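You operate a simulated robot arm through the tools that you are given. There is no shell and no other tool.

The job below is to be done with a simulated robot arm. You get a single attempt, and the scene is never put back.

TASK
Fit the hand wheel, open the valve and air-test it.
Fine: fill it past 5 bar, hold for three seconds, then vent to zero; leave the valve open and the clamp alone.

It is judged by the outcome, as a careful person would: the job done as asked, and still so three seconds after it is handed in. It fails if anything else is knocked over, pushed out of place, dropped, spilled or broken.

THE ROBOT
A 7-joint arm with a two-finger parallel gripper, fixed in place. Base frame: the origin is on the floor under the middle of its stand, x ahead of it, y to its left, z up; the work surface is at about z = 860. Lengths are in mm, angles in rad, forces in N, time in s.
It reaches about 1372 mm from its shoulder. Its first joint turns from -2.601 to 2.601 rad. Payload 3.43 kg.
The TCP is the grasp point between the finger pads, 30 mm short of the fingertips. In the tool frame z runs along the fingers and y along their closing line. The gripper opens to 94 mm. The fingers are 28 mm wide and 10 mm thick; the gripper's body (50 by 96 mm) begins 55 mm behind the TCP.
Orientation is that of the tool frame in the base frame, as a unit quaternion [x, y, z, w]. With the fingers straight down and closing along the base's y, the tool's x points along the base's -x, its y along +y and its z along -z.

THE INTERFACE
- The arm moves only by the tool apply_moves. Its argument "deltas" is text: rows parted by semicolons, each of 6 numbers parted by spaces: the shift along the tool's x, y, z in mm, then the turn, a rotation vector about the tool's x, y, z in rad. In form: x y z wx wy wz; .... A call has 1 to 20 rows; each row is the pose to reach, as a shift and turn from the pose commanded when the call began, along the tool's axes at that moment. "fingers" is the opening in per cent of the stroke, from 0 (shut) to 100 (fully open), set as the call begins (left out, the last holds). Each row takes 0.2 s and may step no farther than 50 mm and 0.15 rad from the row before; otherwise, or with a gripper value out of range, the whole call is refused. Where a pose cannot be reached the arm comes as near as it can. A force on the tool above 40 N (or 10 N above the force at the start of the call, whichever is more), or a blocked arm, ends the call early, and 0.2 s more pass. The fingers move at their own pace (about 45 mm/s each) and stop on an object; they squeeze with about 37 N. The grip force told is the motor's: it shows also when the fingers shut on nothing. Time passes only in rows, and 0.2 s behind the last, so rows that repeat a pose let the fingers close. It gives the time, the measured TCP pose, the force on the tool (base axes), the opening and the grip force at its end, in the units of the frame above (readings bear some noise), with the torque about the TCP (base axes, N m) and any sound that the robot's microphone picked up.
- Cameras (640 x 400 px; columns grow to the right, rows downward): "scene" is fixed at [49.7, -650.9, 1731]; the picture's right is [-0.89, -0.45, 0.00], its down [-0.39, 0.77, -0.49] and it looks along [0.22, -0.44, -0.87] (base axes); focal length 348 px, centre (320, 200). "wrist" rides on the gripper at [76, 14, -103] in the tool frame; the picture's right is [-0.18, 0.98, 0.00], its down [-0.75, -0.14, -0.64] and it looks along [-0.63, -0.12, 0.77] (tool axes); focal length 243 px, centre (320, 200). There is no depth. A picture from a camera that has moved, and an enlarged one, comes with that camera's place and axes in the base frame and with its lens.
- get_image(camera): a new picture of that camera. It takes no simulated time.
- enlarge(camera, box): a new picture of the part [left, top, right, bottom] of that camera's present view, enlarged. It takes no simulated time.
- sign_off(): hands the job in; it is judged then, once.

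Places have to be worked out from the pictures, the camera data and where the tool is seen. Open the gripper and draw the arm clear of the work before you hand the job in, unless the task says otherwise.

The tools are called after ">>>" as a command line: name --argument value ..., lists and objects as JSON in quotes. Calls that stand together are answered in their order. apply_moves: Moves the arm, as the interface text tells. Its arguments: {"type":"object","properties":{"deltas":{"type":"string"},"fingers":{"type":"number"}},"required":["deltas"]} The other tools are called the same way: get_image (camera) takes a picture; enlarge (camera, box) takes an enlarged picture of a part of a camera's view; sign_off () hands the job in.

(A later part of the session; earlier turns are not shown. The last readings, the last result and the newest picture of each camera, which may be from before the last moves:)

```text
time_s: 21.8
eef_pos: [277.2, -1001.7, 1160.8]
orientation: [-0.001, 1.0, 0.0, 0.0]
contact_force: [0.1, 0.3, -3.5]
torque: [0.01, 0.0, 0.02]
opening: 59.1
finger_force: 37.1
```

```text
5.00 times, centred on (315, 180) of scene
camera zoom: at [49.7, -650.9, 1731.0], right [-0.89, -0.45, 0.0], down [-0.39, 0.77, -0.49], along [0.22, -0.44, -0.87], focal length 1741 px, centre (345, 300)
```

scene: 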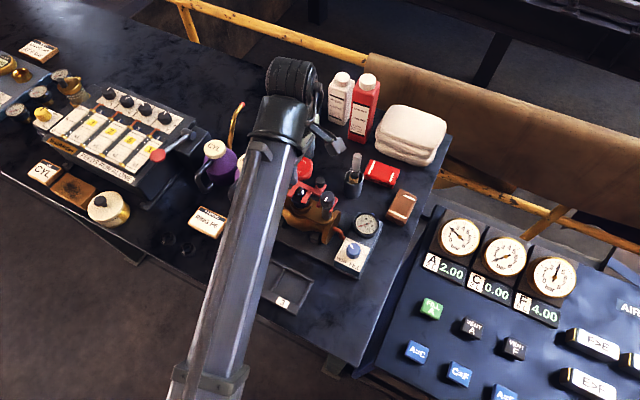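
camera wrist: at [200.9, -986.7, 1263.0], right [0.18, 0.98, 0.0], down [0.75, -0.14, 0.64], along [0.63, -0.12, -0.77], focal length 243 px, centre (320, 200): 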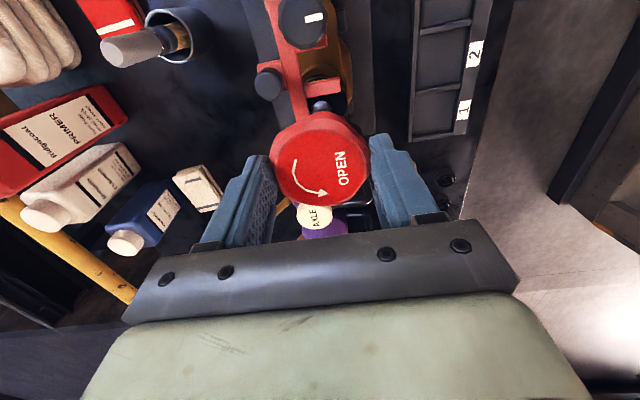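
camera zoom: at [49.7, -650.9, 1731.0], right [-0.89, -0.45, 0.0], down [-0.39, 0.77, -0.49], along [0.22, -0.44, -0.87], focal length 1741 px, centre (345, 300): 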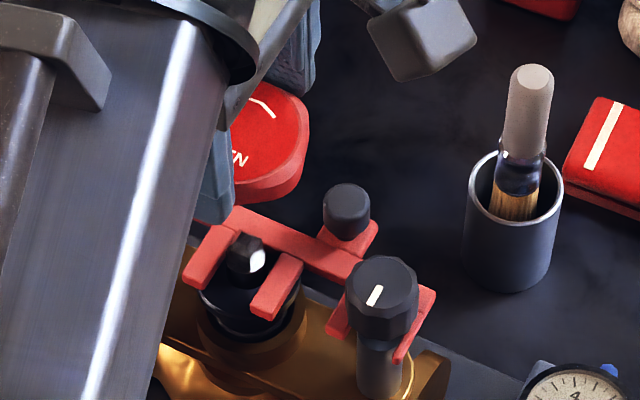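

From this pose the stem centre is about (+1.3, +1.8) mm from where the TCP should be. I'll apply that correction and lower to a hover with the hub about 10 mm above the stem.

>>> apply_moves --deltas "-1.3 1.8 0 0 0 0; -1.3 1.8 20 0 0 0; -1.3 1.8 38 0 0 0; -1.3 1.8 38 0 0 0; -1.3 1.8 38 0 0 0"

>>> get_image --camera "wrist"

>>> enlarge --camera "wrist" --box '[250, 60, 400, 230]'

>>> enlarge --camera "scene" --box '[280, 140, 350, 220]'

```text
time_s: 23.0
eef_pos: [277.4, -999.9, 1120.5]
orientation: [-0.001, 1.0, -0.001, 0.0]
contact_force: [0.2, 0.6, -2.7]
torque: [0.04, 0.01, 0.0]
opening: 59.1
finger_force: 37.0
```

```text
taken
camera wrist: at [201.6, -985.3, 1224.6], right [0.18, 0.98, 0.0], down [0.75, -0.14, 0.64], along [0.63, -0.12, -0.77], focal length 243 px, centre (320, 200)
```

wrist: 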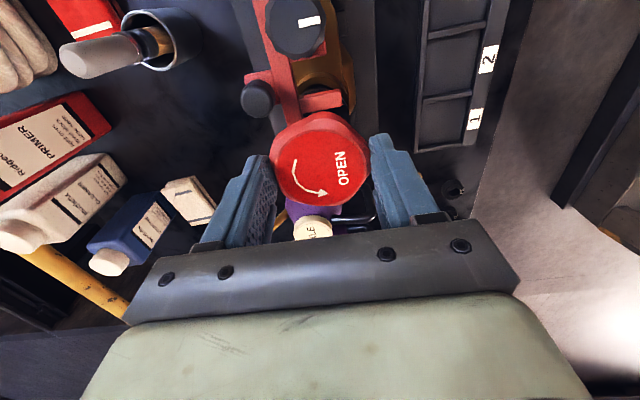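

```text
2.35 times, centred on (325, 145) of wrist
camera zoom: at [201.6, -985.3, 1224.6], right [0.18, 0.98, 0.0], down [0.75, -0.14, 0.64], along [0.63, -0.12, -0.77], focal length 571 px, centre (308, 329)
```

zoom: 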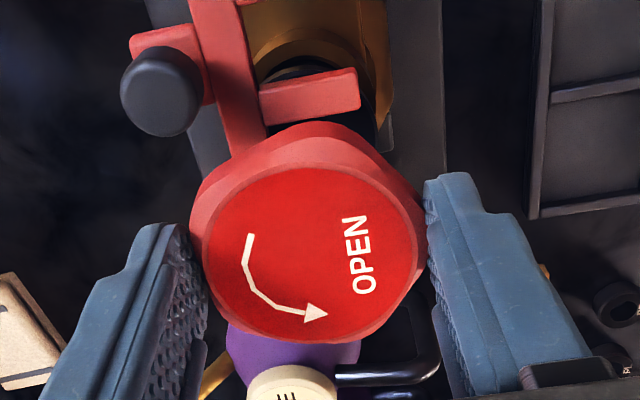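

```text
5.00 times, centred on (315, 180) of scene
camera zoom: at [49.7, -650.9, 1731.0], right [-0.89, -0.45, 0.0], down [-0.39, 0.77, -0.49], along [0.22, -0.44, -0.87], focal length 1741 px, centre (345, 300)
```

zoom: 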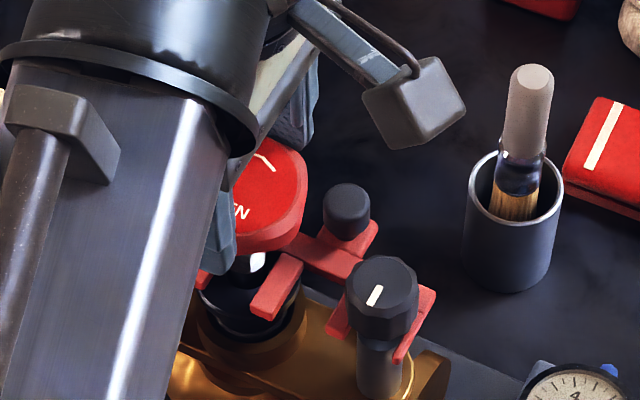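

I'm hovering at TCP ≈ (277.6, −999.5, 1121), about 1 mm short of the target in x. The scene camera can see just under the disc, so I'll zoom in there to check the hub against the stem.

>>> enlarge --camera "scene" --box '[300, 170, 330, 200]'

```text
13.33 times, centred on (315, 185) of scene
camera zoom: at [49.7, -650.9, 1731.0], right [-0.89, -0.45, 0.0], down [-0.39, 0.77, -0.49], along [0.22, -0.44, -0.87], focal length 4643 px, centre (387, 400)
```

zoom: 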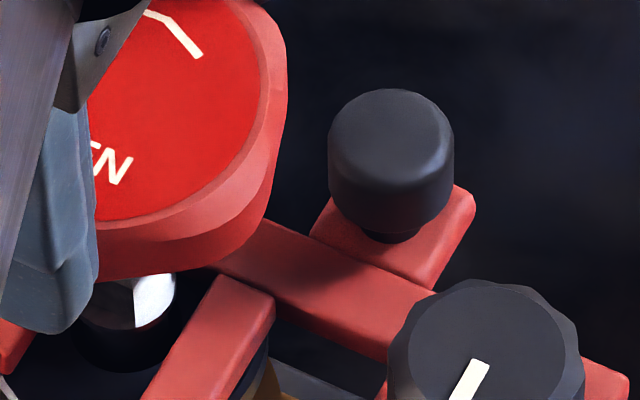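

Only the stem's lower part shows there, so I'll go by touch: make a small correction, then lower in short steps while watching the force.

>>> apply_moves --deltas "-0.8 0.4 3 0 0 0; -0.8 0.4 6 0 0 0; -0.8 0.4 9 0 0 0; -0.8 0.4 11 0 0 0; -0.8 0.4 11 0 0 0"

```text
time_s: 24.2
eef_pos: [278.1, -998.9, 1109.9]
orientation: [-0.001, 1.0, 0.0, 0.001]
contact_force: [0.3, -0.1, -2.7]
torque: [-0.01, 0.03, 0.01]
opening: 58.9
finger_force: 36.3
```

No contact yet (force is just the wheel's weight). I'll continue in 2 mm steps.

>>> apply_moves --deltas "0 0 1 0 0 0; 0 0 2 0 0 0; 0 0 3 0 0 0; 0 0 4 0 0 0; 0 0 4 0 0 0"

```text
time_s: 25.4
eef_pos: [279.9, -999.5, 1107.0]
orientation: [-0.001, 1.0, 0.001, 0.0]
contact_force: [-0.5, 0.0, -2.5]
torque: [-0.03, 0.01, 0.02]
opening: 59.0
finger_force: 36.7
```

>>> apply_moves --deltas "0 0 1 0 0 0; 0 0 2 0 0 0; 0 0 3 0 0 0; 0 0 4 0 0 0; 0 0 4 0 0 0"

>>> get_image --camera "wrist"

```text
time_s: 26.6
eef_pos: [278.9, -998.7, 1101.8]
orientation: [0.0, 1.0, 0.0, 0.001]
contact_force: [-1.5, -1.4, -3.7]
torque: [-0.14, 0.0, 0.0]
opening: 59.1
finger_force: 36.9
```

```text
taken
camera wrist: at [202.5, -985.0, 1204.4], right [0.18, 0.98, 0.0], down [0.75, -0.14, 0.64], along [0.63, -0.12, -0.77], focal length 243 px, centre (320, 200)
```

wrist: 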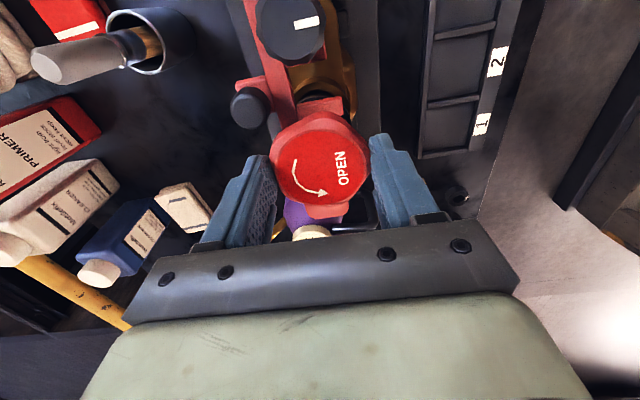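

Slight side force (−1.5, −1.4 N) hints the socket is starting onto the stem. I'll keep lowering gently.

>>> apply_moves --deltas "0 0 1 0 0 0; 0 0 2 0 0 0; 0 0 3 0 0 0; 0 0 3 0 0 0"

```text
time_s: 27.6
eef_pos: [278.3, -1000.0, 1097.3]
orientation: [0.0, 1.0, 0.0, 0.001]
contact_force: [0.8, -2.4, -1.6]
torque: [-0.18, -0.03, -0.01]
opening: 58.9
finger_force: 37.1
```

>>> apply_moves --deltas "0 -0.5 1 0 0 0; 0 -0.5 2 0 0 0; 0 -0.5 3 0 0 0; 0 -0.5 3 0 0 0"

>>> enlarge --camera "scene" --box '[290, 165, 340, 205]'

```text
time_s: 28.6
eef_pos: [277.6, -999.1, 1096.2]
orientation: [-0.001, 1.0, 0.0, 0.0]
contact_force: [-0.6, -2.0, -2.3]
torque: [-0.13, 0.05, -0.04]
opening: 59.1
finger_force: 36.7
```

```text
10.00 times, centred on (315, 185) of scene
camera zoom: at [49.7, -650.9, 1731.0], right [-0.89, -0.45, 0.0], down [-0.39, 0.77, -0.49], along [0.22, -0.44, -0.87], focal length 3482 px, centre (370, 350)
```

zoom: 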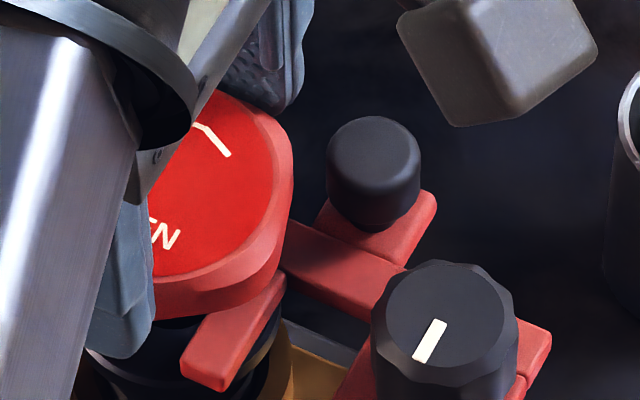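

The disc is now lower over the fork and still meets no vertical resistance. I'll continue down.

>>> apply_moves --deltas "0 0 1 0 0 0; 0 0 2 0 0 0; 0 0 3 0 0 0; 0 0 3 0 0 0"

>>> get_image --camera "wrist"

```text
time_s: 29.6
eef_pos: [278.0, -1000.0, 1092.9]
orientation: [-0.001, 1.0, -0.001, 0.0]
contact_force: [0.4, -2.5, -1.8]
torque: [-0.14, 0.02, -0.02]
opening: 59.2
finger_force: 36.7
```

```text
taken
camera wrist: at [202.0, -985.0, 1196.0], right [0.18, 0.98, 0.0], down [0.75, -0.14, 0.64], along [0.63, -0.12, -0.77], focal length 243 px, centre (320, 200)
```

wrist: 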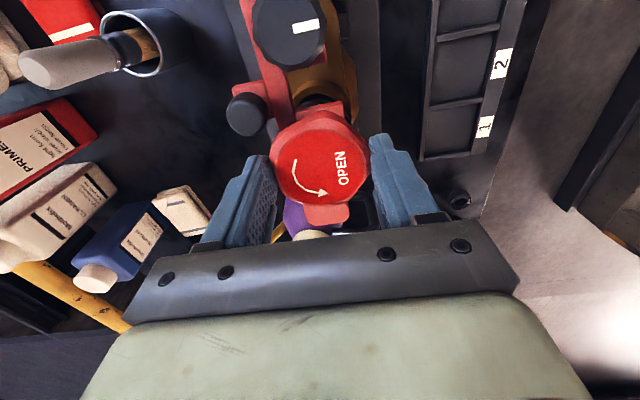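

>>> apply_moves --deltas "0 -0.5 1 0 0 0; 0 -0.5 2 0 0 0; 0 -0.5 3 0 0 0; 0 -0.5 3 0 0 0"

```text
time_s: 30.6
eef_pos: [278.2, -999.1, 1092.2]
orientation: [0.0, 1.0, -0.001, 0.0]
contact_force: [-1.4, -0.9, 20.0]
torque: [-0.12, 0.05, -0.02]
opening: 58.7
finger_force: 37.5
```

There's now 20 N upward at TCP z ≈ 1092: the hub has gone about 16 mm down over the square and seated. I'll ease off the push, then turn counterclockwise a first 0.6 rad about the stem axis, and check the sensors.

>>> apply_moves --deltas "0 0 -1.5 0 0 0; 0 0 -1.5 0 0 0; -0.02 -0.15 -1.5 0 0 -0.1; -0.01 -0.3 -1.5 0 0 -0.2; 0.07 -0.5 -1.5 0 0 -0.3; 0.1 -0.65 -1.5 0 0 -0.4; 0.05 -0.8 -1.5 0 0 -0.5; 0.0 -0.95 -1.5 0 0 -0.6; 0.0 -0.95 -1.5 0 0 -0.6"

>>> get_image --camera "wrist"

>>> get_image --camera "scene"

```text
time_s: 32.6
eef_pos: [277.4, -1000.7, 1090.8]
orientation: [-0.297, 0.955, -0.003, 0.001]
contact_force: [2.2, -10.9, 24.5]
torque: [-0.51, -0.15, -0.04]
opening: 59.0
finger_force: 37.0
```

```text
taken
camera wrist: at [207.2, -1031.3, 1194.7], right [-0.41, 0.91, 0.0], down [0.7, 0.31, 0.64], along [0.59, 0.26, -0.77], focal length 243 px, centre (320, 200)
```

wrist: 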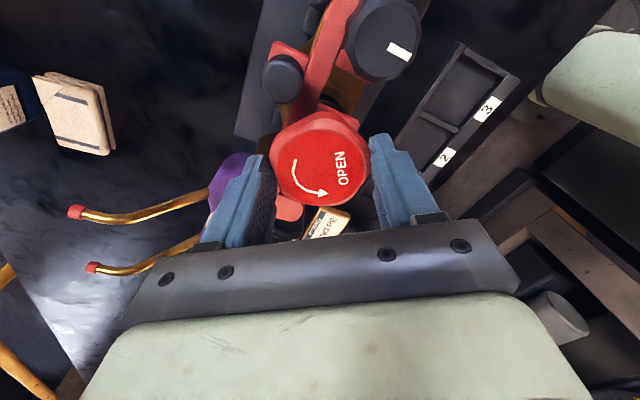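

```text
taken
```

scene: 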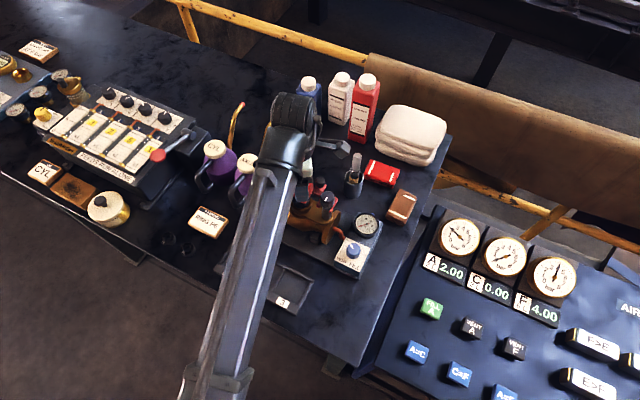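

The wheel turned 0.6 rad along with the gripper. There's an 11 N side load in −y and 24 N upward, so I'll shift the TCP slightly in −y and up to relieve it.

>>> apply_moves --deltas "0.5 -1.1 -1.5 0 0 0; 0.5 -1.1 -2 0 0 0; 0.5 -1.1 -2 0 0 0"

```text
time_s: 33.4
eef_pos: [278.2, -999.2, 1091.5]
orientation: [-0.295, 0.955, 0.001, 0.0]
contact_force: [-1.2, -5.0, 0.2]
torque: [-0.31, -0.02, -0.01]
opening: 59.3
finger_force: 37.2
```

Vertical load is nearly nil and the side load has halved. I'll turn another 0.5 rad counterclockwise, following the stem axis.

>>> apply_moves --deltas "0.1 -0.5 0 0 0 -0.1; 0.15 -0.7 0 0 0 -0.2; 0.2 -0.9 0 0 0 -0.3; 0.28 -1.0 0 0 0 -0.4; 0.35 -1.2 0 0 0 -0.5; 0.35 -1.2 0 0 0 -0.5"

>>> get_image --camera "wrist"

```text
time_s: 34.8
eef_pos: [279.1, -1001.6, 1092.0]
orientation: [-0.524, 0.851, 0.0, 0.001]
contact_force: [-3.7, 2.0, -4.3]
torque: [0.07, 0.1, 0.02]
opening: 59.1
finger_force: 36.8
```

```text
taken
camera wrist: at [232.2, -1063.5, 1195.6], right [-0.79, 0.61, 0.0], down [0.47, 0.61, 0.64], along [0.39, 0.51, -0.77], focal length 243 px, centre (320, 200)
```

wrist: 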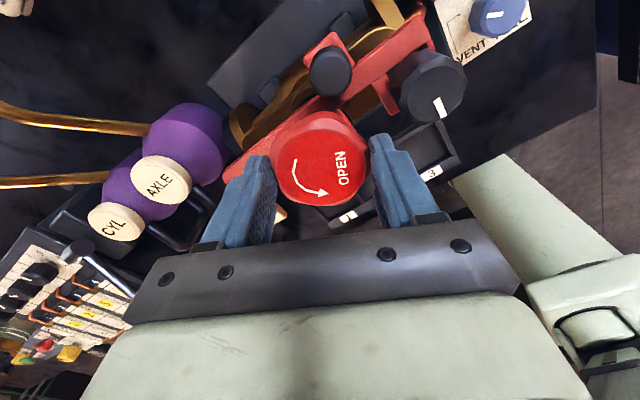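

Forces are small and the fingers clear the clamp knob. No stop is felt yet, so I'll continue another 0.6 rad counterclockwise.

>>> apply_moves --deltas "0 -0.1 0 0 0 -0.1; 0 -0.2 0 0 0 -0.2; 0 -0.3 0 0 0 -0.3; 0 -0.35 0 0 0 -0.4; 0 -0.45 0 0 0 -0.5; 0 -0.5 0 0 0 -0.6; 0 -0.5 0 0 0 -0.6"

>>> get_image --camera "wrist"

>>> get_image --camera "scene"

```text
time_s: 36.4
eef_pos: [280.5, -1002.9, 1093.4]
orientation: [0.735, -0.678, 0.001, -0.001]
contact_force: [7.1, 9.3, -5.4]
torque: [0.39, -0.26, -0.05]
opening: 59.2
finger_force: 36.6
out of reach, approached as far as the arm can: row 6, 7
```

```text
taken
camera wrist: at [272.0, -1079.5, 1196.1], right [-0.99, 0.1, 0.0], down [0.08, 0.76, 0.64], along [0.07, 0.64, -0.77], focal length 243 px, centre (320, 200)
```

wrist: 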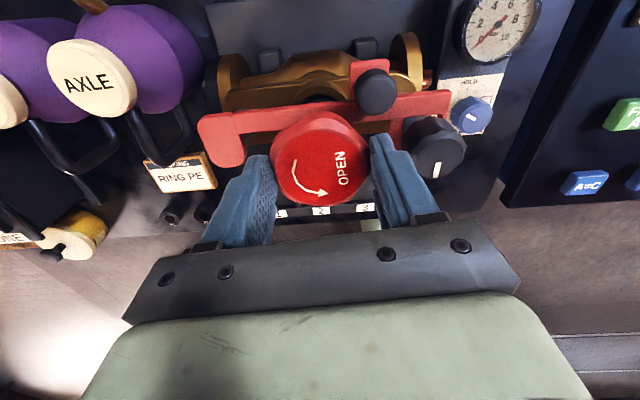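

```text
taken
```

scene: 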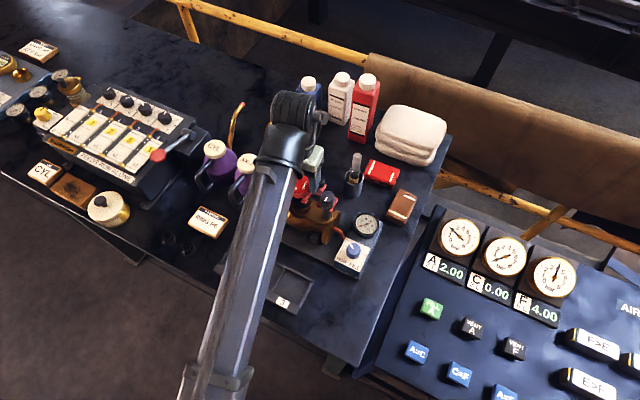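

The wheel has turned ~94° and the arm reached its rotation limit in this direction. With no stop or sound yet, I'll plan to regrasp and keep turning; first a closer look at finger clearance to the clamp knob.

>>> enlarge --camera "wrist" --box '[240, 60, 480, 240]'

>>> enlarge --camera "scene" --box '[280, 160, 350, 240]'

```text
2.22 times, centred on (360, 150) of wrist
camera zoom: at [272.0, -1079.5, 1196.1], right [-0.99, 0.1, 0.0], down [0.08, 0.76, 0.64], along [0.07, 0.64, -0.77], focal length 539 px, centre (231, 311)
```

zoom: 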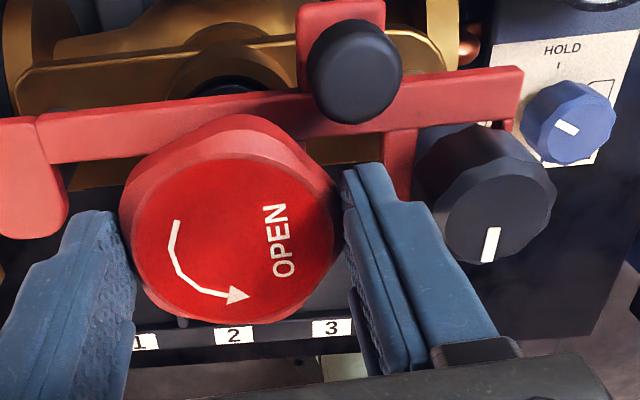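

```text
5.00 times, centred on (315, 200) of scene
camera zoom: at [49.7, -650.9, 1731.0], right [-0.89, -0.45, 0.0], down [-0.39, 0.77, -0.49], along [0.22, -0.44, -0.87], focal length 1741 px, centre (345, 200)
```

zoom: 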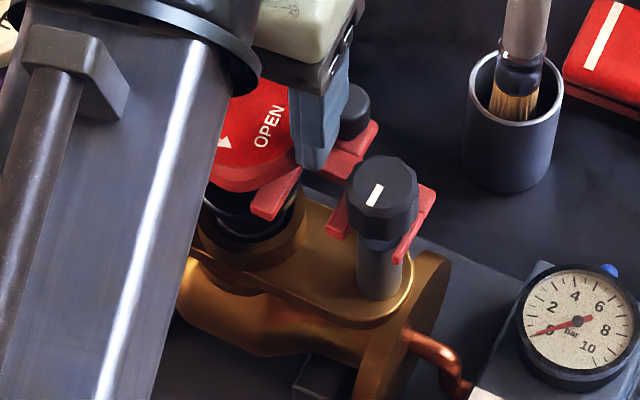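

There's about 9–10 mm between the −x finger and the clamp knob, so I can open partially here. First I'll null the side load and seat the wheel with a light push.

>>> apply_moves --deltas "-0.5 -0.45 0.5 0 0 0.05; -1.0 -0.9 1.5 0 0 0.05; -1.0 -0.9 1.5 0 0 0.05"

```text
time_s: 37.2
eef_pos: [279.8, -1003.6, 1092.6]
orientation: [0.717, -0.697, 0.001, 0.001]
contact_force: [3.3, 0.9, -1.4]
torque: [-0.02, -0.1, -0.01]
opening: 58.9
finger_force: 37.4
```

>>> apply_moves --deltas "0 -0.3 1.5 0 0 0; 0 -0.3 1.5 0 0 0"

```text
time_s: 37.8
eef_pos: [280.0, -1002.4, 1091.3]
orientation: [0.718, -0.697, 0.001, -0.001]
contact_force: [2.8, 1.3, 5.7]
torque: [0.08, -0.19, -0.01]
opening: 59.2
finger_force: 36.5
```

The wheel is seated (light upward contact, ~8 N net). Now I'll open partly to ~70 mm, staying clear of the clamp knob.

>>> apply_moves --deltas "0 0 0 0 0 0; 0 0 0 0 0 0; 0 0 0 0 0 0" --fingers 74

>>> enlarge --camera "wrist" --box '[240, 60, 480, 240]'

>>> enlarge --camera "scene" --box '[280, 160, 350, 240]'

```text
time_s: 38.6
eef_pos: [279.6, -1002.7, 1090.9]
orientation: [0.718, -0.696, 0.0, 0.0]
contact_force: [0.6, 0.0, 0.1]
torque: [-0.01, 0.01, -0.01]
opening: 69.7
finger_force: 0.1
```

```text
2.22 times, centred on (360, 150) of wrist
camera zoom: at [267.8, -1079.4, 1194.1], right [-0.99, 0.15, 0.0], down [0.12, 0.76, 0.64], along [0.1, 0.63, -0.77], focal length 539 px, centre (231, 311)
```

zoom: 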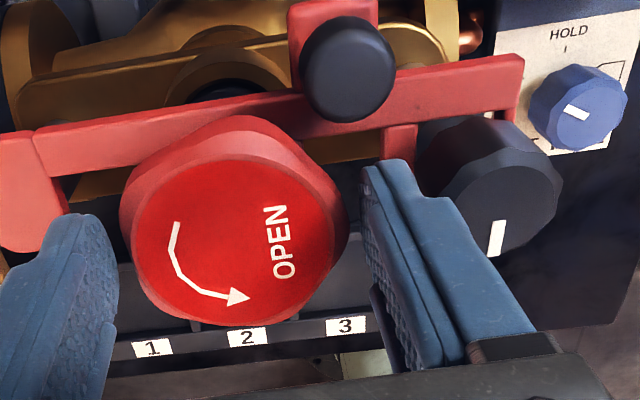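

```text
5.00 times, centred on (315, 200) of scene
camera zoom: at [49.7, -650.9, 1731.0], right [-0.89, -0.45, 0.0], down [-0.39, 0.77, -0.49], along [0.22, -0.44, -0.87], focal length 1741 px, centre (345, 200)
```

zoom: 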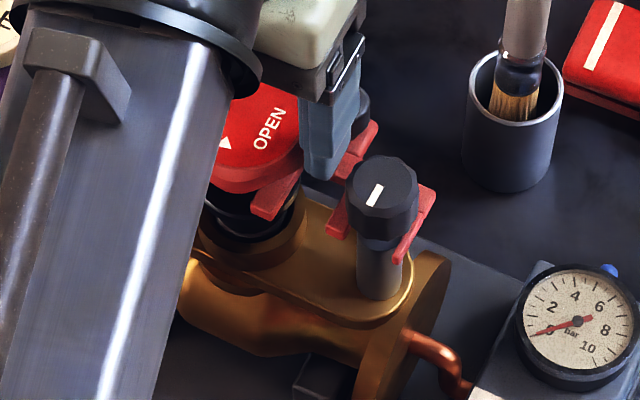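

The wheel stays put on the stem. I'll lift straight up clear of it and look.

>>> apply_moves --deltas "0 0 -10 0 0 0; 0 0 -30 0 0 0; 0 0 -55 0 0 0; 0 0 -80 0 0 0; 0 0 -80 0 0 0"

>>> get_image --camera "wrist"

>>> enlarge --camera "wrist" --box '[240, 60, 440, 210]'

```text
time_s: 39.8
eef_pos: [281.0, -1001.4, 1169.2]
orientation: [0.718, -0.696, 0.0, 0.001]
contact_force: [-0.1, -0.6, -0.1]
torque: [0.01, 0.02, 0.01]
opening: 69.8
finger_force: 0.0
```

```text
taken
camera wrist: at [269.0, -1077.5, 1274.0], right [-0.99, 0.15, 0.0], down [0.12, 0.76, 0.64], along [0.1, 0.63, -0.77], focal length 243 px, centre (320, 200)
```

wrist: 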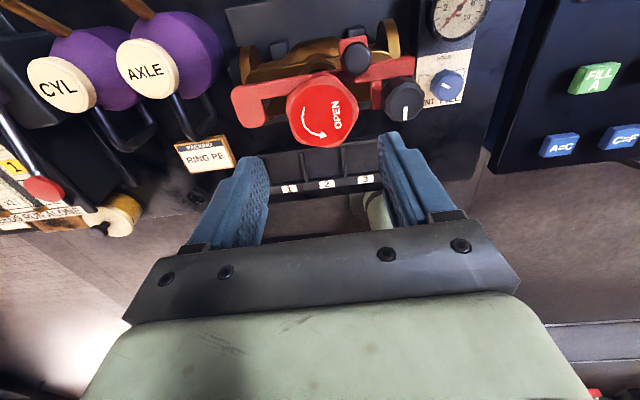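

```text
2.67 times, centred on (340, 135) of wrist
camera zoom: at [269.0, -1077.5, 1274.0], right [-0.99, 0.15, 0.0], down [0.12, 0.76, 0.64], along [0.1, 0.63, -0.77], focal length 647 px, centre (267, 373)
```

zoom: 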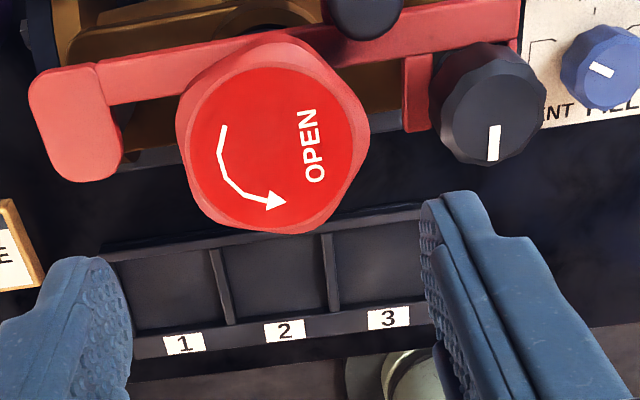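

The wheel sits level on the stem. While in free air, I'll test whether the turning limit I hit was the arm's own or the valve's stop.

>>> apply_moves --deltas "0 0 0 0 0 -0.1; 0 0 0 0 0 -0.2; 0 0 0 0 0 -0.3; 0 0 0 0 0 -0.3"

```text
time_s: 40.8
eef_pos: [292.5, -998.7, 1169.2]
orientation: [0.743, -0.669, 0.001, -0.002]
contact_force: [-0.3, -0.4, 0.1]
torque: [-0.02, -0.05, 0.0]
opening: 69.6
finger_force: 0.1
out of reach, approached as far as the arm can: row 1, 2, 3, 4
```

That limit is the arm's own (heading ≈ −1.67 rad), so the valve had no stop by ~92°. I'll turn back to heading +0.28, which puts a lobe and flat under the fingers. Fitting the nulled readings puts the stem axis at ≈ (280.4, −1000.0); I'll centre there.

>>> apply_moves --deltas "0 2 0 0 0 0.14; 0 4 0 0 0 0.28; 0 6 0 0 0 0.42; 0 8 0 0 0 0.56; 0 10 0 0 0 0.7; 0 12.2 0 0 0 0.84; 0 12.2 0 0 0 0.98; 0 12.2 0 0 0 1.12; 0 12.2 0 0 0 1.26; 0 12.2 0 0 0 1.4; 0 12.2 0 0 0 1.54; 0 12.2 0 0 0 1.68; 0 12.2 0 0 0 1.82; 0 12.2 0 0 0 1.955; 0 12.2 0 0 0 1.955" --fingers 80

>>> get_image --camera "wrist"

```text
time_s: 44.0
eef_pos: [278.5, -999.7, 1168.4]
orientation: [0.139, 0.99, 0.002, 0.002]
contact_force: [-0.4, 0.0, -0.3]
torque: [0.02, -0.02, -0.01]
opening: 75.1
finger_force: 0.0
```

```text
taken
camera wrist: at [208.8, -965.1, 1272.0], right [0.45, 0.89, 0.0], down [0.68, -0.34, 0.64], along [0.58, -0.29, -0.76], focal length 243 px, centre (320, 200)
```

wrist: 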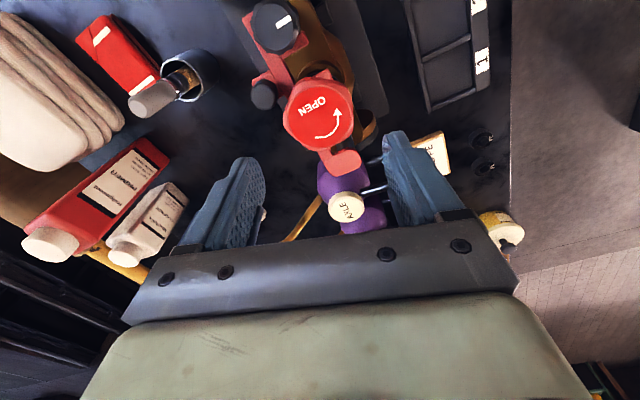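

>>> enlarge --camera "wrist" --box '[260, 50, 380, 180]'

```text
3.08 times, centred on (320, 115) of wrist
camera zoom: at [208.8, -965.1, 1272.0], right [0.45, 0.89, 0.0], down [0.68, -0.34, 0.64], along [0.58, -0.29, -0.76], focal length 746 px, centre (320, 462)
```

zoom: 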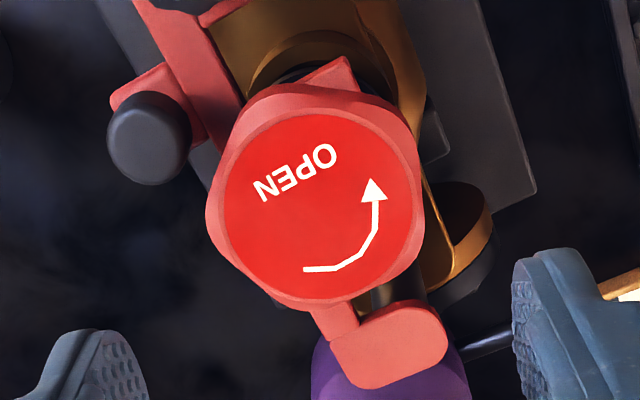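

The disc is centred within ~1.5 mm of the tool. I'll descend around it to TCP z ≈ 1095, keeping the fingertips ~8 mm above the lever knob.

>>> apply_moves --deltas "-1.5 -0.2 20 0 0 0; -1.5 -0.2 40 0 0 0; -1.5 -0.2 58 0 0 0; -1.5 -0.2 73.5 0 0 0; -1.5 -0.2 73.5 0 0 0" --fingers 80

>>> enlarge --camera "wrist" --box '[200, 60, 440, 240]'

```text
time_s: 45.2
eef_pos: [281.8, -1002.1, 1093.1]
orientation: [0.138, 0.99, 0.0, 0.002]
contact_force: [-0.6, 0.1, -0.7]
torque: [-0.01, -0.02, 0.02]
opening: 75.4
finger_force: 0.1
```

```text
2.22 times, centred on (320, 150) of wrist
camera zoom: at [211.4, -967.9, 1196.3], right [0.45, 0.9, 0.0], down [0.68, -0.34, 0.64], along [0.58, -0.29, -0.76], focal length 539 px, centre (320, 311)
```

zoom: 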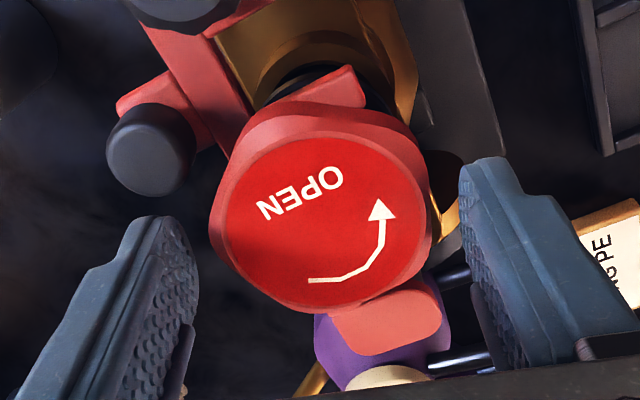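

The descent drifted slightly; the wheel now sits about 1.6 mm back and 2 mm sideways from the TCP. I'll correct and close the grip.

>>> apply_moves --deltas "0.8 1 0 0 0 0; 1.6 1.9 -1.5 0 0 0; 1.6 1.9 -1.5 0 0 0" --fingers 80

>>> enlarge --camera "wrist" --box '[200, 60, 440, 240]'

```text
time_s: 46.0
eef_pos: [280.2, -997.9, 1095.7]
orientation: [0.138, 0.99, 0.0, 0.002]
contact_force: [1.0, -0.3, -0.9]
torque: [0.0, 0.0, 0.03]
opening: 75.5
finger_force: 0.1
```

```text
2.22 times, centred on (320, 150) of wrist
camera zoom: at [210.0, -963.6, 1198.7], right [0.45, 0.9, 0.0], down [0.68, -0.34, 0.64], along [0.58, -0.29, -0.76], focal length 539 px, centre (320, 311)
```

zoom: 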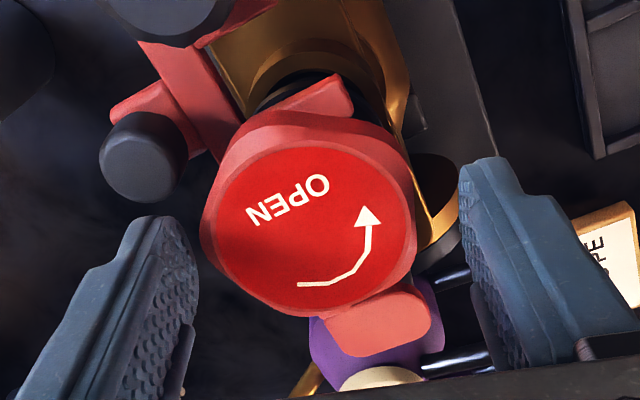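

>>> apply_moves --deltas "0 0 0 0 0 0; 0 0 0 0 0 0; 0 0 0 0 0 0"

>>> enlarge --camera "wrist" --box '[200, 60, 440, 240]'

```text
time_s: 46.8
eef_pos: [279.8, -998.7, 1096.4]
orientation: [0.139, 0.99, 0.0, 0.001]
contact_force: [0.0, 0.0, -1.2]
torque: [-0.01, -0.03, 0.02]
opening: 75.1
finger_force: 0.1
```

```text
2.22 times, centred on (320, 150) of wrist
camera zoom: at [210.1, -963.6, 1198.6], right [0.45, 0.9, 0.0], down [0.68, -0.34, 0.64], along [0.58, -0.29, -0.76], focal length 539 px, centre (320, 311)
```

zoom: 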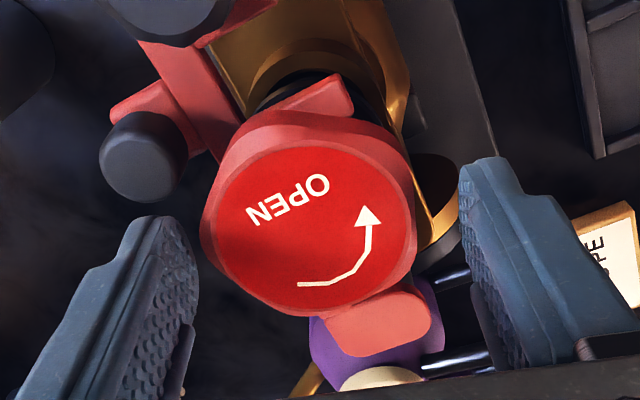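

The arm settles with ~2 mm deviations after moves. The wheel is now about 2 mm to the −y side of the tool's centre, so I'll nudge that way and close.

>>> apply_moves --deltas "-0.5 -1.6 0 0 0 0; -0.5 -1.6 0 0 0 0" --fingers 80

>>> enlarge --camera "wrist" --box '[200, 60, 440, 240]'

```text
time_s: 47.4
eef_pos: [279.6, -1000.7, 1096.1]
orientation: [0.138, 0.99, 0.001, 0.002]
contact_force: [1.3, 0.6, -0.4]
torque: [0.0, 0.01, -0.03]
opening: 75.1
finger_force: 0.1
```

```text
2.22 times, centred on (320, 150) of wrist
camera zoom: at [210.1, -965.1, 1199.3], right [0.45, 0.9, 0.0], down [0.68, -0.34, 0.64], along [0.58, -0.29, -0.76], focal length 539 px, centre (320, 311)
```

zoom: 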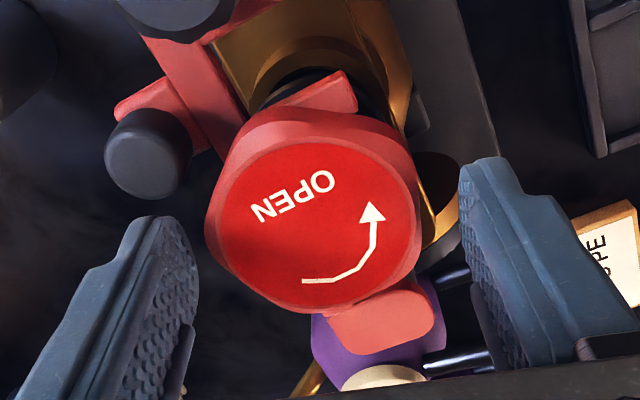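

Well centred now. Closing on the disc.

>>> apply_moves --deltas "0 0 0 0 0 0; 0 0 0 0 0 0; 0 0 0 0 0 0; 0 0 0 0 0 0" --fingers 0

>>> enlarge --camera "wrist" --box '[200, 60, 440, 240]'

```text
time_s: 48.4
eef_pos: [280.0, -999.7, 1095.7]
orientation: [0.138, 0.99, 0.001, 0.002]
contact_force: [0.5, -1.4, 0.2]
torque: [-0.01, 0.01, 0.02]
opening: 59.1
finger_force: 36.6
```

```text
2.22 times, centred on (320, 150) of wrist
camera zoom: at [210.1, -965.1, 1199.3], right [0.45, 0.9, 0.0], down [0.68, -0.34, 0.64], along [0.58, -0.29, -0.76], focal length 539 px, centre (320, 311)
```

zoom: 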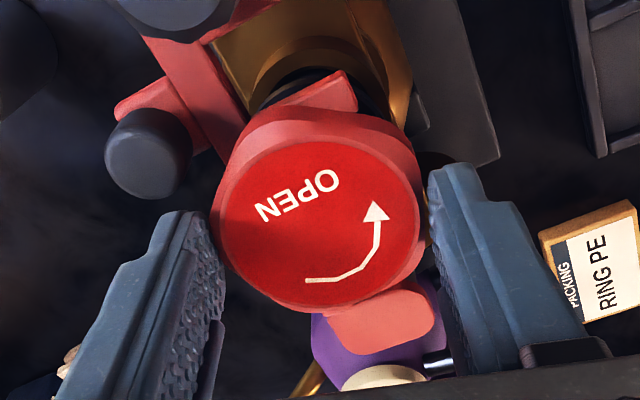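

The grip is centred with almost no side load. Turning counterclockwise 0.9 rad about the TCP.

>>> apply_moves --deltas "0 0 0 0 0 -0.1; 0 0 0 0 0 -0.2; 0 0 0 0 0 -0.3; 0 0 0 0 0 -0.4; 0 0 0 0 0 -0.5; 0 0 0 0 0 -0.6; 0 0 0 0 0 -0.7; 0 0 0 0 0 -0.8; 0 0 0 0 0 -0.9"

```text
time_s: 50.4
eef_pos: [279.0, -999.5, 1097.1]
orientation: [-0.307, 0.952, -0.001, 0.003]
contact_force: [7.2, -0.8, 0.0]
torque: [-0.05, -0.34, 0.0]
opening: 59.2
finger_force: 37.1
```

No resistance torque yet; just 7 N sideways in x. I'll compensate and continue.

>>> apply_moves --deltas "-0.3 -0.2 0 0 0 -0.1; -0.57 -0.41 0 0 0 -0.2; -0.57 -0.41 0 0 0 -0.3; -0.57 -0.41 0 0 0 -0.4; -0.57 -0.41 0 0 0 -0.5; -0.57 -0.41 0 0 0 -0.6; -0.57 -0.41 0 0 0 -0.7; -0.57 -0.41 0 0 0 -0.8; -0.57 -0.41 0 0 0 -0.9"

>>> get_image --camera "wrist"

>>> get_image --camera "scene"

```text
time_s: 52.4
eef_pos: [280.6, -998.3, 1096.4]
orientation: [-0.691, 0.723, 0.001, 0.002]
contact_force: [-3.9, 4.0, -3.7]
torque: [0.19, 0.18, -0.57]
opening: 58.7
finger_force: 36.7
```

```text
taken
camera wrist: at [262.2, -1073.7, 1200.0], right [-0.97, 0.23, 0.0], down [0.17, 0.74, 0.65], along [0.15, 0.63, -0.76], focal length 243 px, centre (320, 200)
```

wrist: 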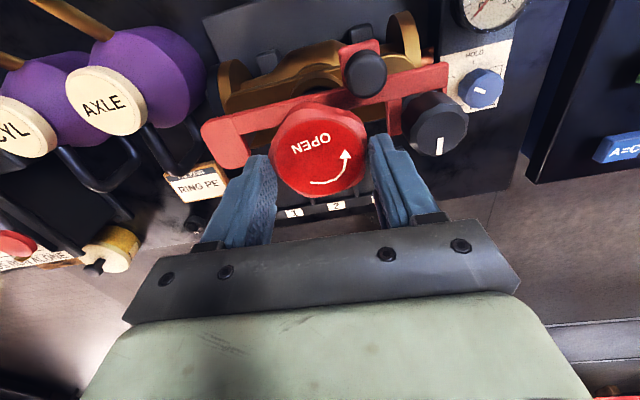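

```text
taken
```

scene: 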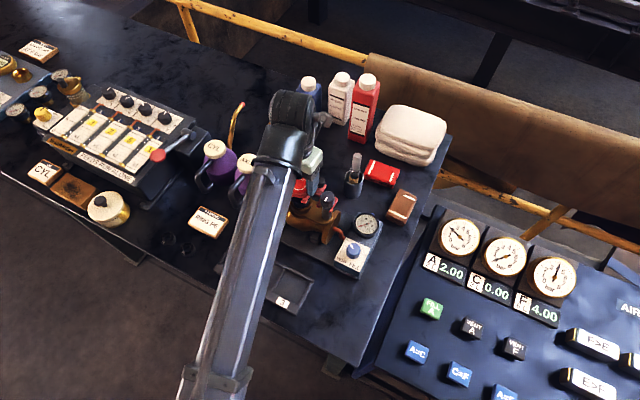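

A resisting torque of −0.57 N·m about z has appeared after about 3.3 rad of total turning — possibly the valve's open stop. I'll compare the wheel's angle in the grip with before.

>>> enlarge --camera "wrist" --box '[200, 60, 440, 240]'

>>> enlarge --camera "scene" --box '[280, 160, 380, 270]'

```text
2.22 times, centred on (320, 150) of wrist
camera zoom: at [262.2, -1073.7, 1200.0], right [-0.97, 0.23, 0.0], down [0.17, 0.74, 0.65], along [0.15, 0.63, -0.76], focal length 539 px, centre (320, 311)
```

zoom: 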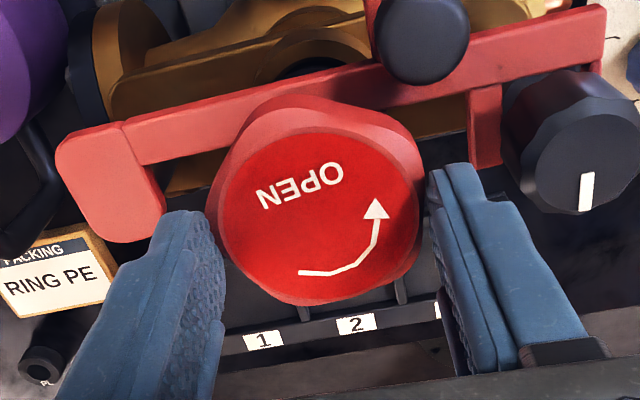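

```text
3.64 times, centred on (330, 215) of scene
camera zoom: at [49.7, -650.9, 1731.0], right [-0.89, -0.45, 0.0], down [-0.39, 0.77, -0.49], along [0.22, -0.44, -0.87], focal length 1266 px, centre (284, 146)
```

zoom: 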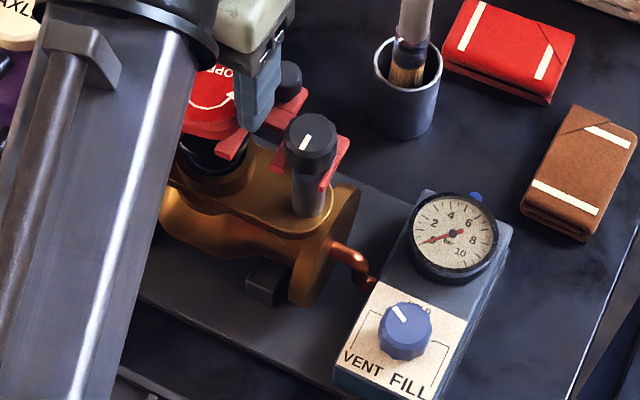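

The wheel slipped ~9° in the grip against the resistance, with little side force, so this is the valve's open stop (about 180–185° of wheel travel). I'll release partially and lift off.

>>> apply_moves --deltas "0 0 0 0 0 0; 0 0 0 0 0 0; 0 0 0 0 0 0" --fingers 74

>>> apply_moves --deltas "0 0 -10 0 0 0; 0 0 -30 0 0 0; 0 0 -55 0 0 0; 0 0 -80 0 0 0; 0 0 -80 0 0 0"

>>> get_image --camera "wrist"

>>> enlarge --camera "wrist" --box '[240, 40, 480, 220]'

```text
time_s: 53.2
eef_pos: [280.7, -998.1, 1096.8]
orientation: [-0.69, 0.724, -0.002, 0.003]
contact_force: [-0.2, -0.1, -0.1]
torque: [0.04, -0.03, 0.0]
opening: 69.6
finger_force: 0.0
```

```text
time_s: 54.4
eef_pos: [280.9, -999.9, 1177.7]
orientation: [-0.69, 0.723, -0.001, 0.001]
contact_force: [0.3, 0.1, 0.1]
torque: [-0.01, -0.01, 0.0]
opening: 69.4
finger_force: 0.0
```

```text
taken
camera wrist: at [262.7, -1076.0, 1280.5], right [-0.97, 0.23, 0.0], down [0.17, 0.74, 0.64], along [0.15, 0.63, -0.77], focal length 243 px, centre (320, 200)
```

wrist: 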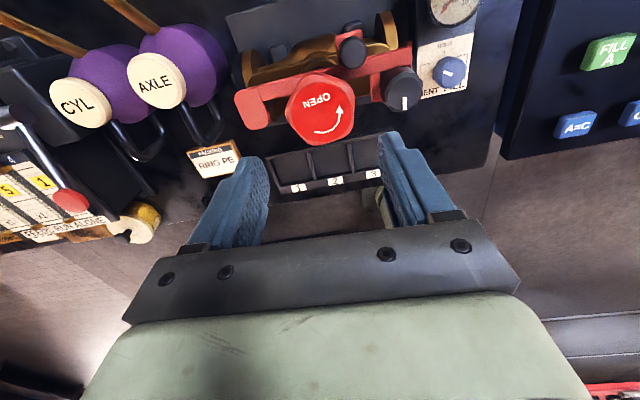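

```text
2.22 times, centred on (360, 130) of wrist
camera zoom: at [262.7, -1076.0, 1280.5], right [-0.97, 0.23, 0.0], down [0.17, 0.74, 0.64], along [0.15, 0.63, -0.77], focal length 539 px, centre (231, 356)
```

zoom: 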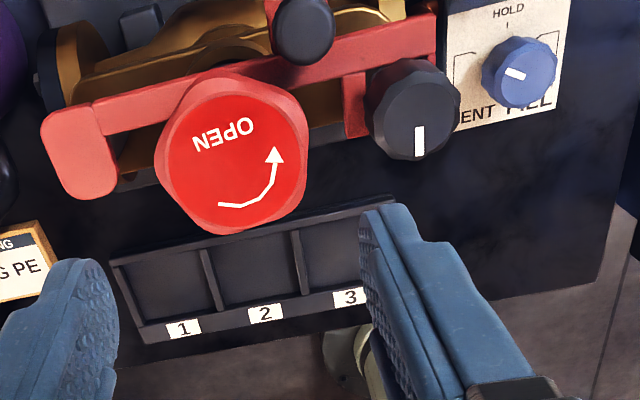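

The wheel now reads upside-down compared with the start (~186° turned) and sits properly on the stem. Next the blue knob, which is near (121, −964) with its pointer on VENT. I'll move above it at heading −0.85, so a clockwise 90° sweep stays within the arm's range.

>>> apply_moves --deltas "-6 32 0 0 0 0.14; -12 65 0 0 0 0.28; -17 97 0 0 0 0.42; -23 129 0 0 0 0.56; -28.7 161.5 0 0 0 0.675; -28.7 161.5 0 0 0 0.675" --fingers 74

>>> get_image --camera "wrist"

>>> get_image --camera "scene"

```text
time_s: 55.8
eef_pos: [119.2, -963.2, 1177.2]
orientation: [-0.411, 0.912, 0.001, 0.002]
contact_force: [-0.3, -0.2, -0.3]
torque: [-0.02, -0.01, 0.05]
opening: 69.4
finger_force: 0.1
```

```text
taken
camera wrist: at [57.5, -1010.3, 1280.0], right [-0.61, 0.79, 0.0], down [0.6, 0.47, 0.65], along [0.51, 0.4, -0.76], focal length 243 px, centre (320, 200)
```

wrist: 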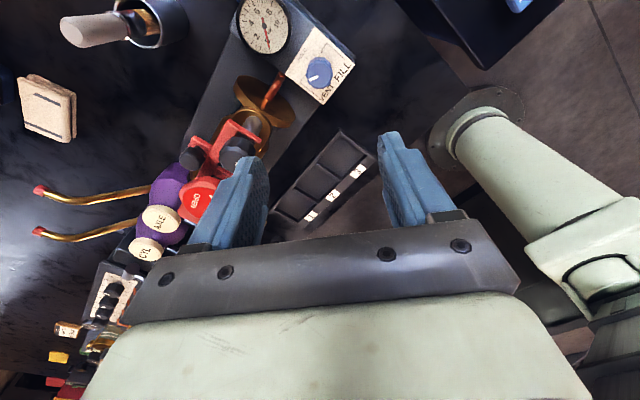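

```text
taken
```

scene: 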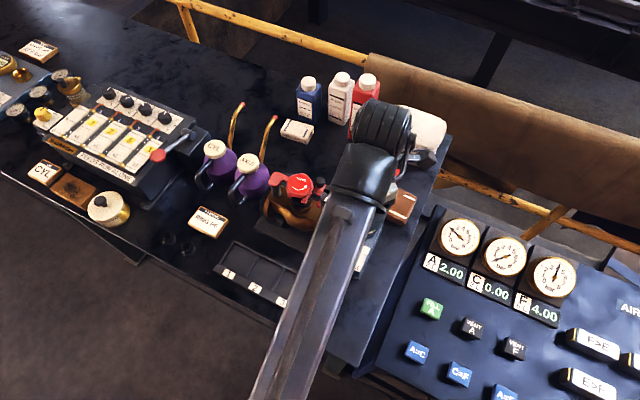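

The wrist camera sees both the gauge and the knob from here. I'll enlarge for details.

>>> enlarge --camera "wrist" --box '[220, 0, 380, 110]'

>>> enlarge --camera "wrist" --box '[285, 40, 355, 100]'

>>> enlarge --camera "scene" --box '[250, 160, 340, 240]'

```text
3.64 times, centred on (300, 55) of wrist
camera zoom: at [57.5, -1010.3, 1280.0], right [-0.61, 0.79, 0.0], down [0.6, 0.47, 0.65], along [0.51, 0.4, -0.76], focal length 882 px, centre (393, 727)
```

zoom: 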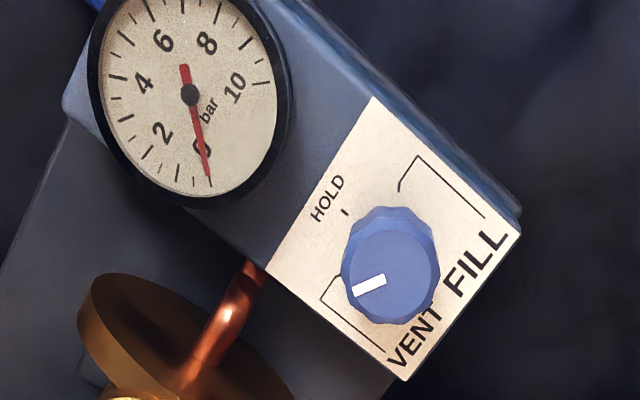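

```text
6.67 times, centred on (320, 70) of wrist
camera zoom: at [57.5, -1010.3, 1280.0], right [-0.61, 0.79, 0.0], down [0.6, 0.47, 0.65], along [0.51, 0.4, -0.76], focal length 1618 px, centre (320, 1067)
```

zoom: 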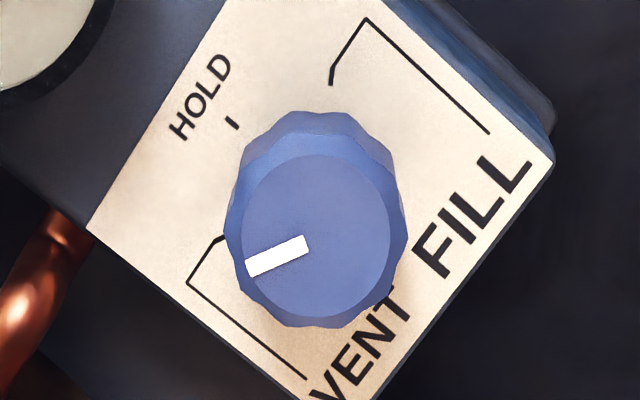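

```text
5.00 times, centred on (295, 200) of scene
camera zoom: at [49.7, -650.9, 1731.0], right [-0.89, -0.45, 0.0], down [-0.39, 0.77, -0.49], along [0.22, -0.44, -0.87], focal length 1741 px, centre (445, 200)
```

zoom: 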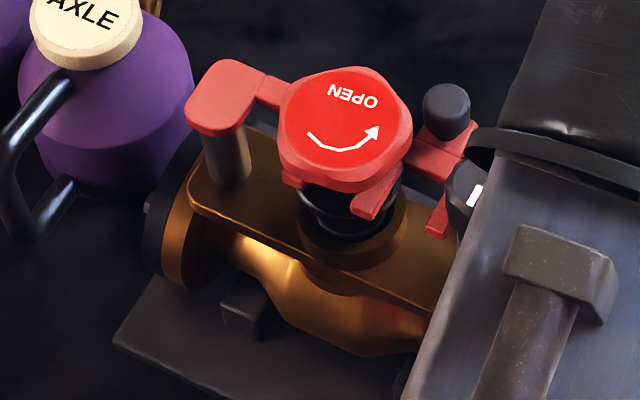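

Wheel and valve look right. For the blue knob I get a top centre of ≈ (118.5, −963.5, 941), with VENT, HOLD and FILL at about −30°, −90° and −150° (60° apart). That needs a 2.1 rad clockwise sweep, so I'll first test the arm's heading range here in free air.

>>> apply_moves --deltas "0 0 0 0 0 0.14; 0 0 0 0 0 0.28; 0 0 0 0 0 0.42; 0 0 0 0 0 0.56; 0 0 0 0 0 0.7; 0 0 0 0 0 0.84; 0 0 0 0 0 0.98; 0 0 0 0 0 1.12; 0 0 0 0 0 1.26; 0 0 0 0 0 1.4; 0 0 0 0 0 1.5; 0 0 0 0 0 1.6; 0 0 0 0 0 1.6"

```text
time_s: 58.6
eef_pos: [121.5, -964.1, 1177.2]
orientation: [0.369, 0.929, 0.001, 0.002]
contact_force: [-0.6, 0.2, 0.2]
torque: [0.0, -0.01, 0.01]
opening: 69.7
finger_force: 0.0
```

Heading +0.756 is fine with no strain. Now I'll swing to −1.38 and check that end.

>>> apply_moves --deltas "0 0 0 0 0 -0.14; 0 0 0 0 0 -0.28; 0 0 0 0 0 -0.42; 0 0 0 0 0 -0.56; 0 0 0 0 0 -0.7; 0 0 0 0 0 -0.84; 0 0 0 0 0 -0.98; 0 0 0 0 0 -1.12; 0 0 0 0 0 -1.26; 0 0 0 0 0 -1.4; 0 0 0 0 0 -1.54; 0 0 0 0 0 -1.68; 0 0 0 0 0 -1.82; 0 0 0 0 0 -1.96; 0 0 0 0 0 -2.1; 0 0 0 0 0 -2.14; 0 0 0 0 0 -2.14"

>>> get_image --camera "wrist"

```text
time_s: 62.2
eef_pos: [120.5, -963.3, 1175.7]
orientation: [-0.64, 0.768, -0.001, 0.002]
contact_force: [-0.1, -0.5, -0.4]
torque: [0.0, 0.0, 0.02]
opening: 69.5
finger_force: 0.0
```

```text
taken
camera wrist: at [92.4, -1035.8, 1279.2], right [-0.93, 0.36, 0.0], down [0.27, 0.71, 0.64], along [0.23, 0.6, -0.77], focal length 243 px, centre (320, 200)
```

wrist: 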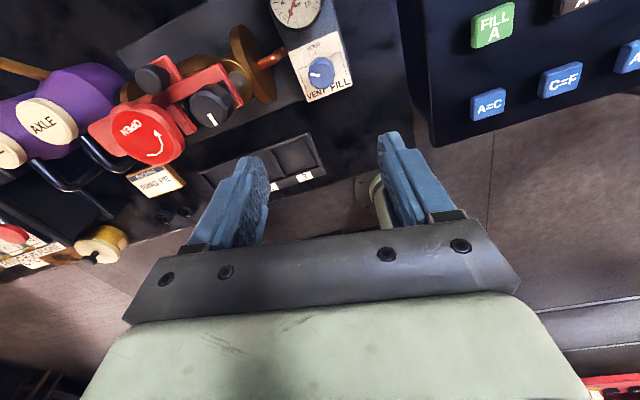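

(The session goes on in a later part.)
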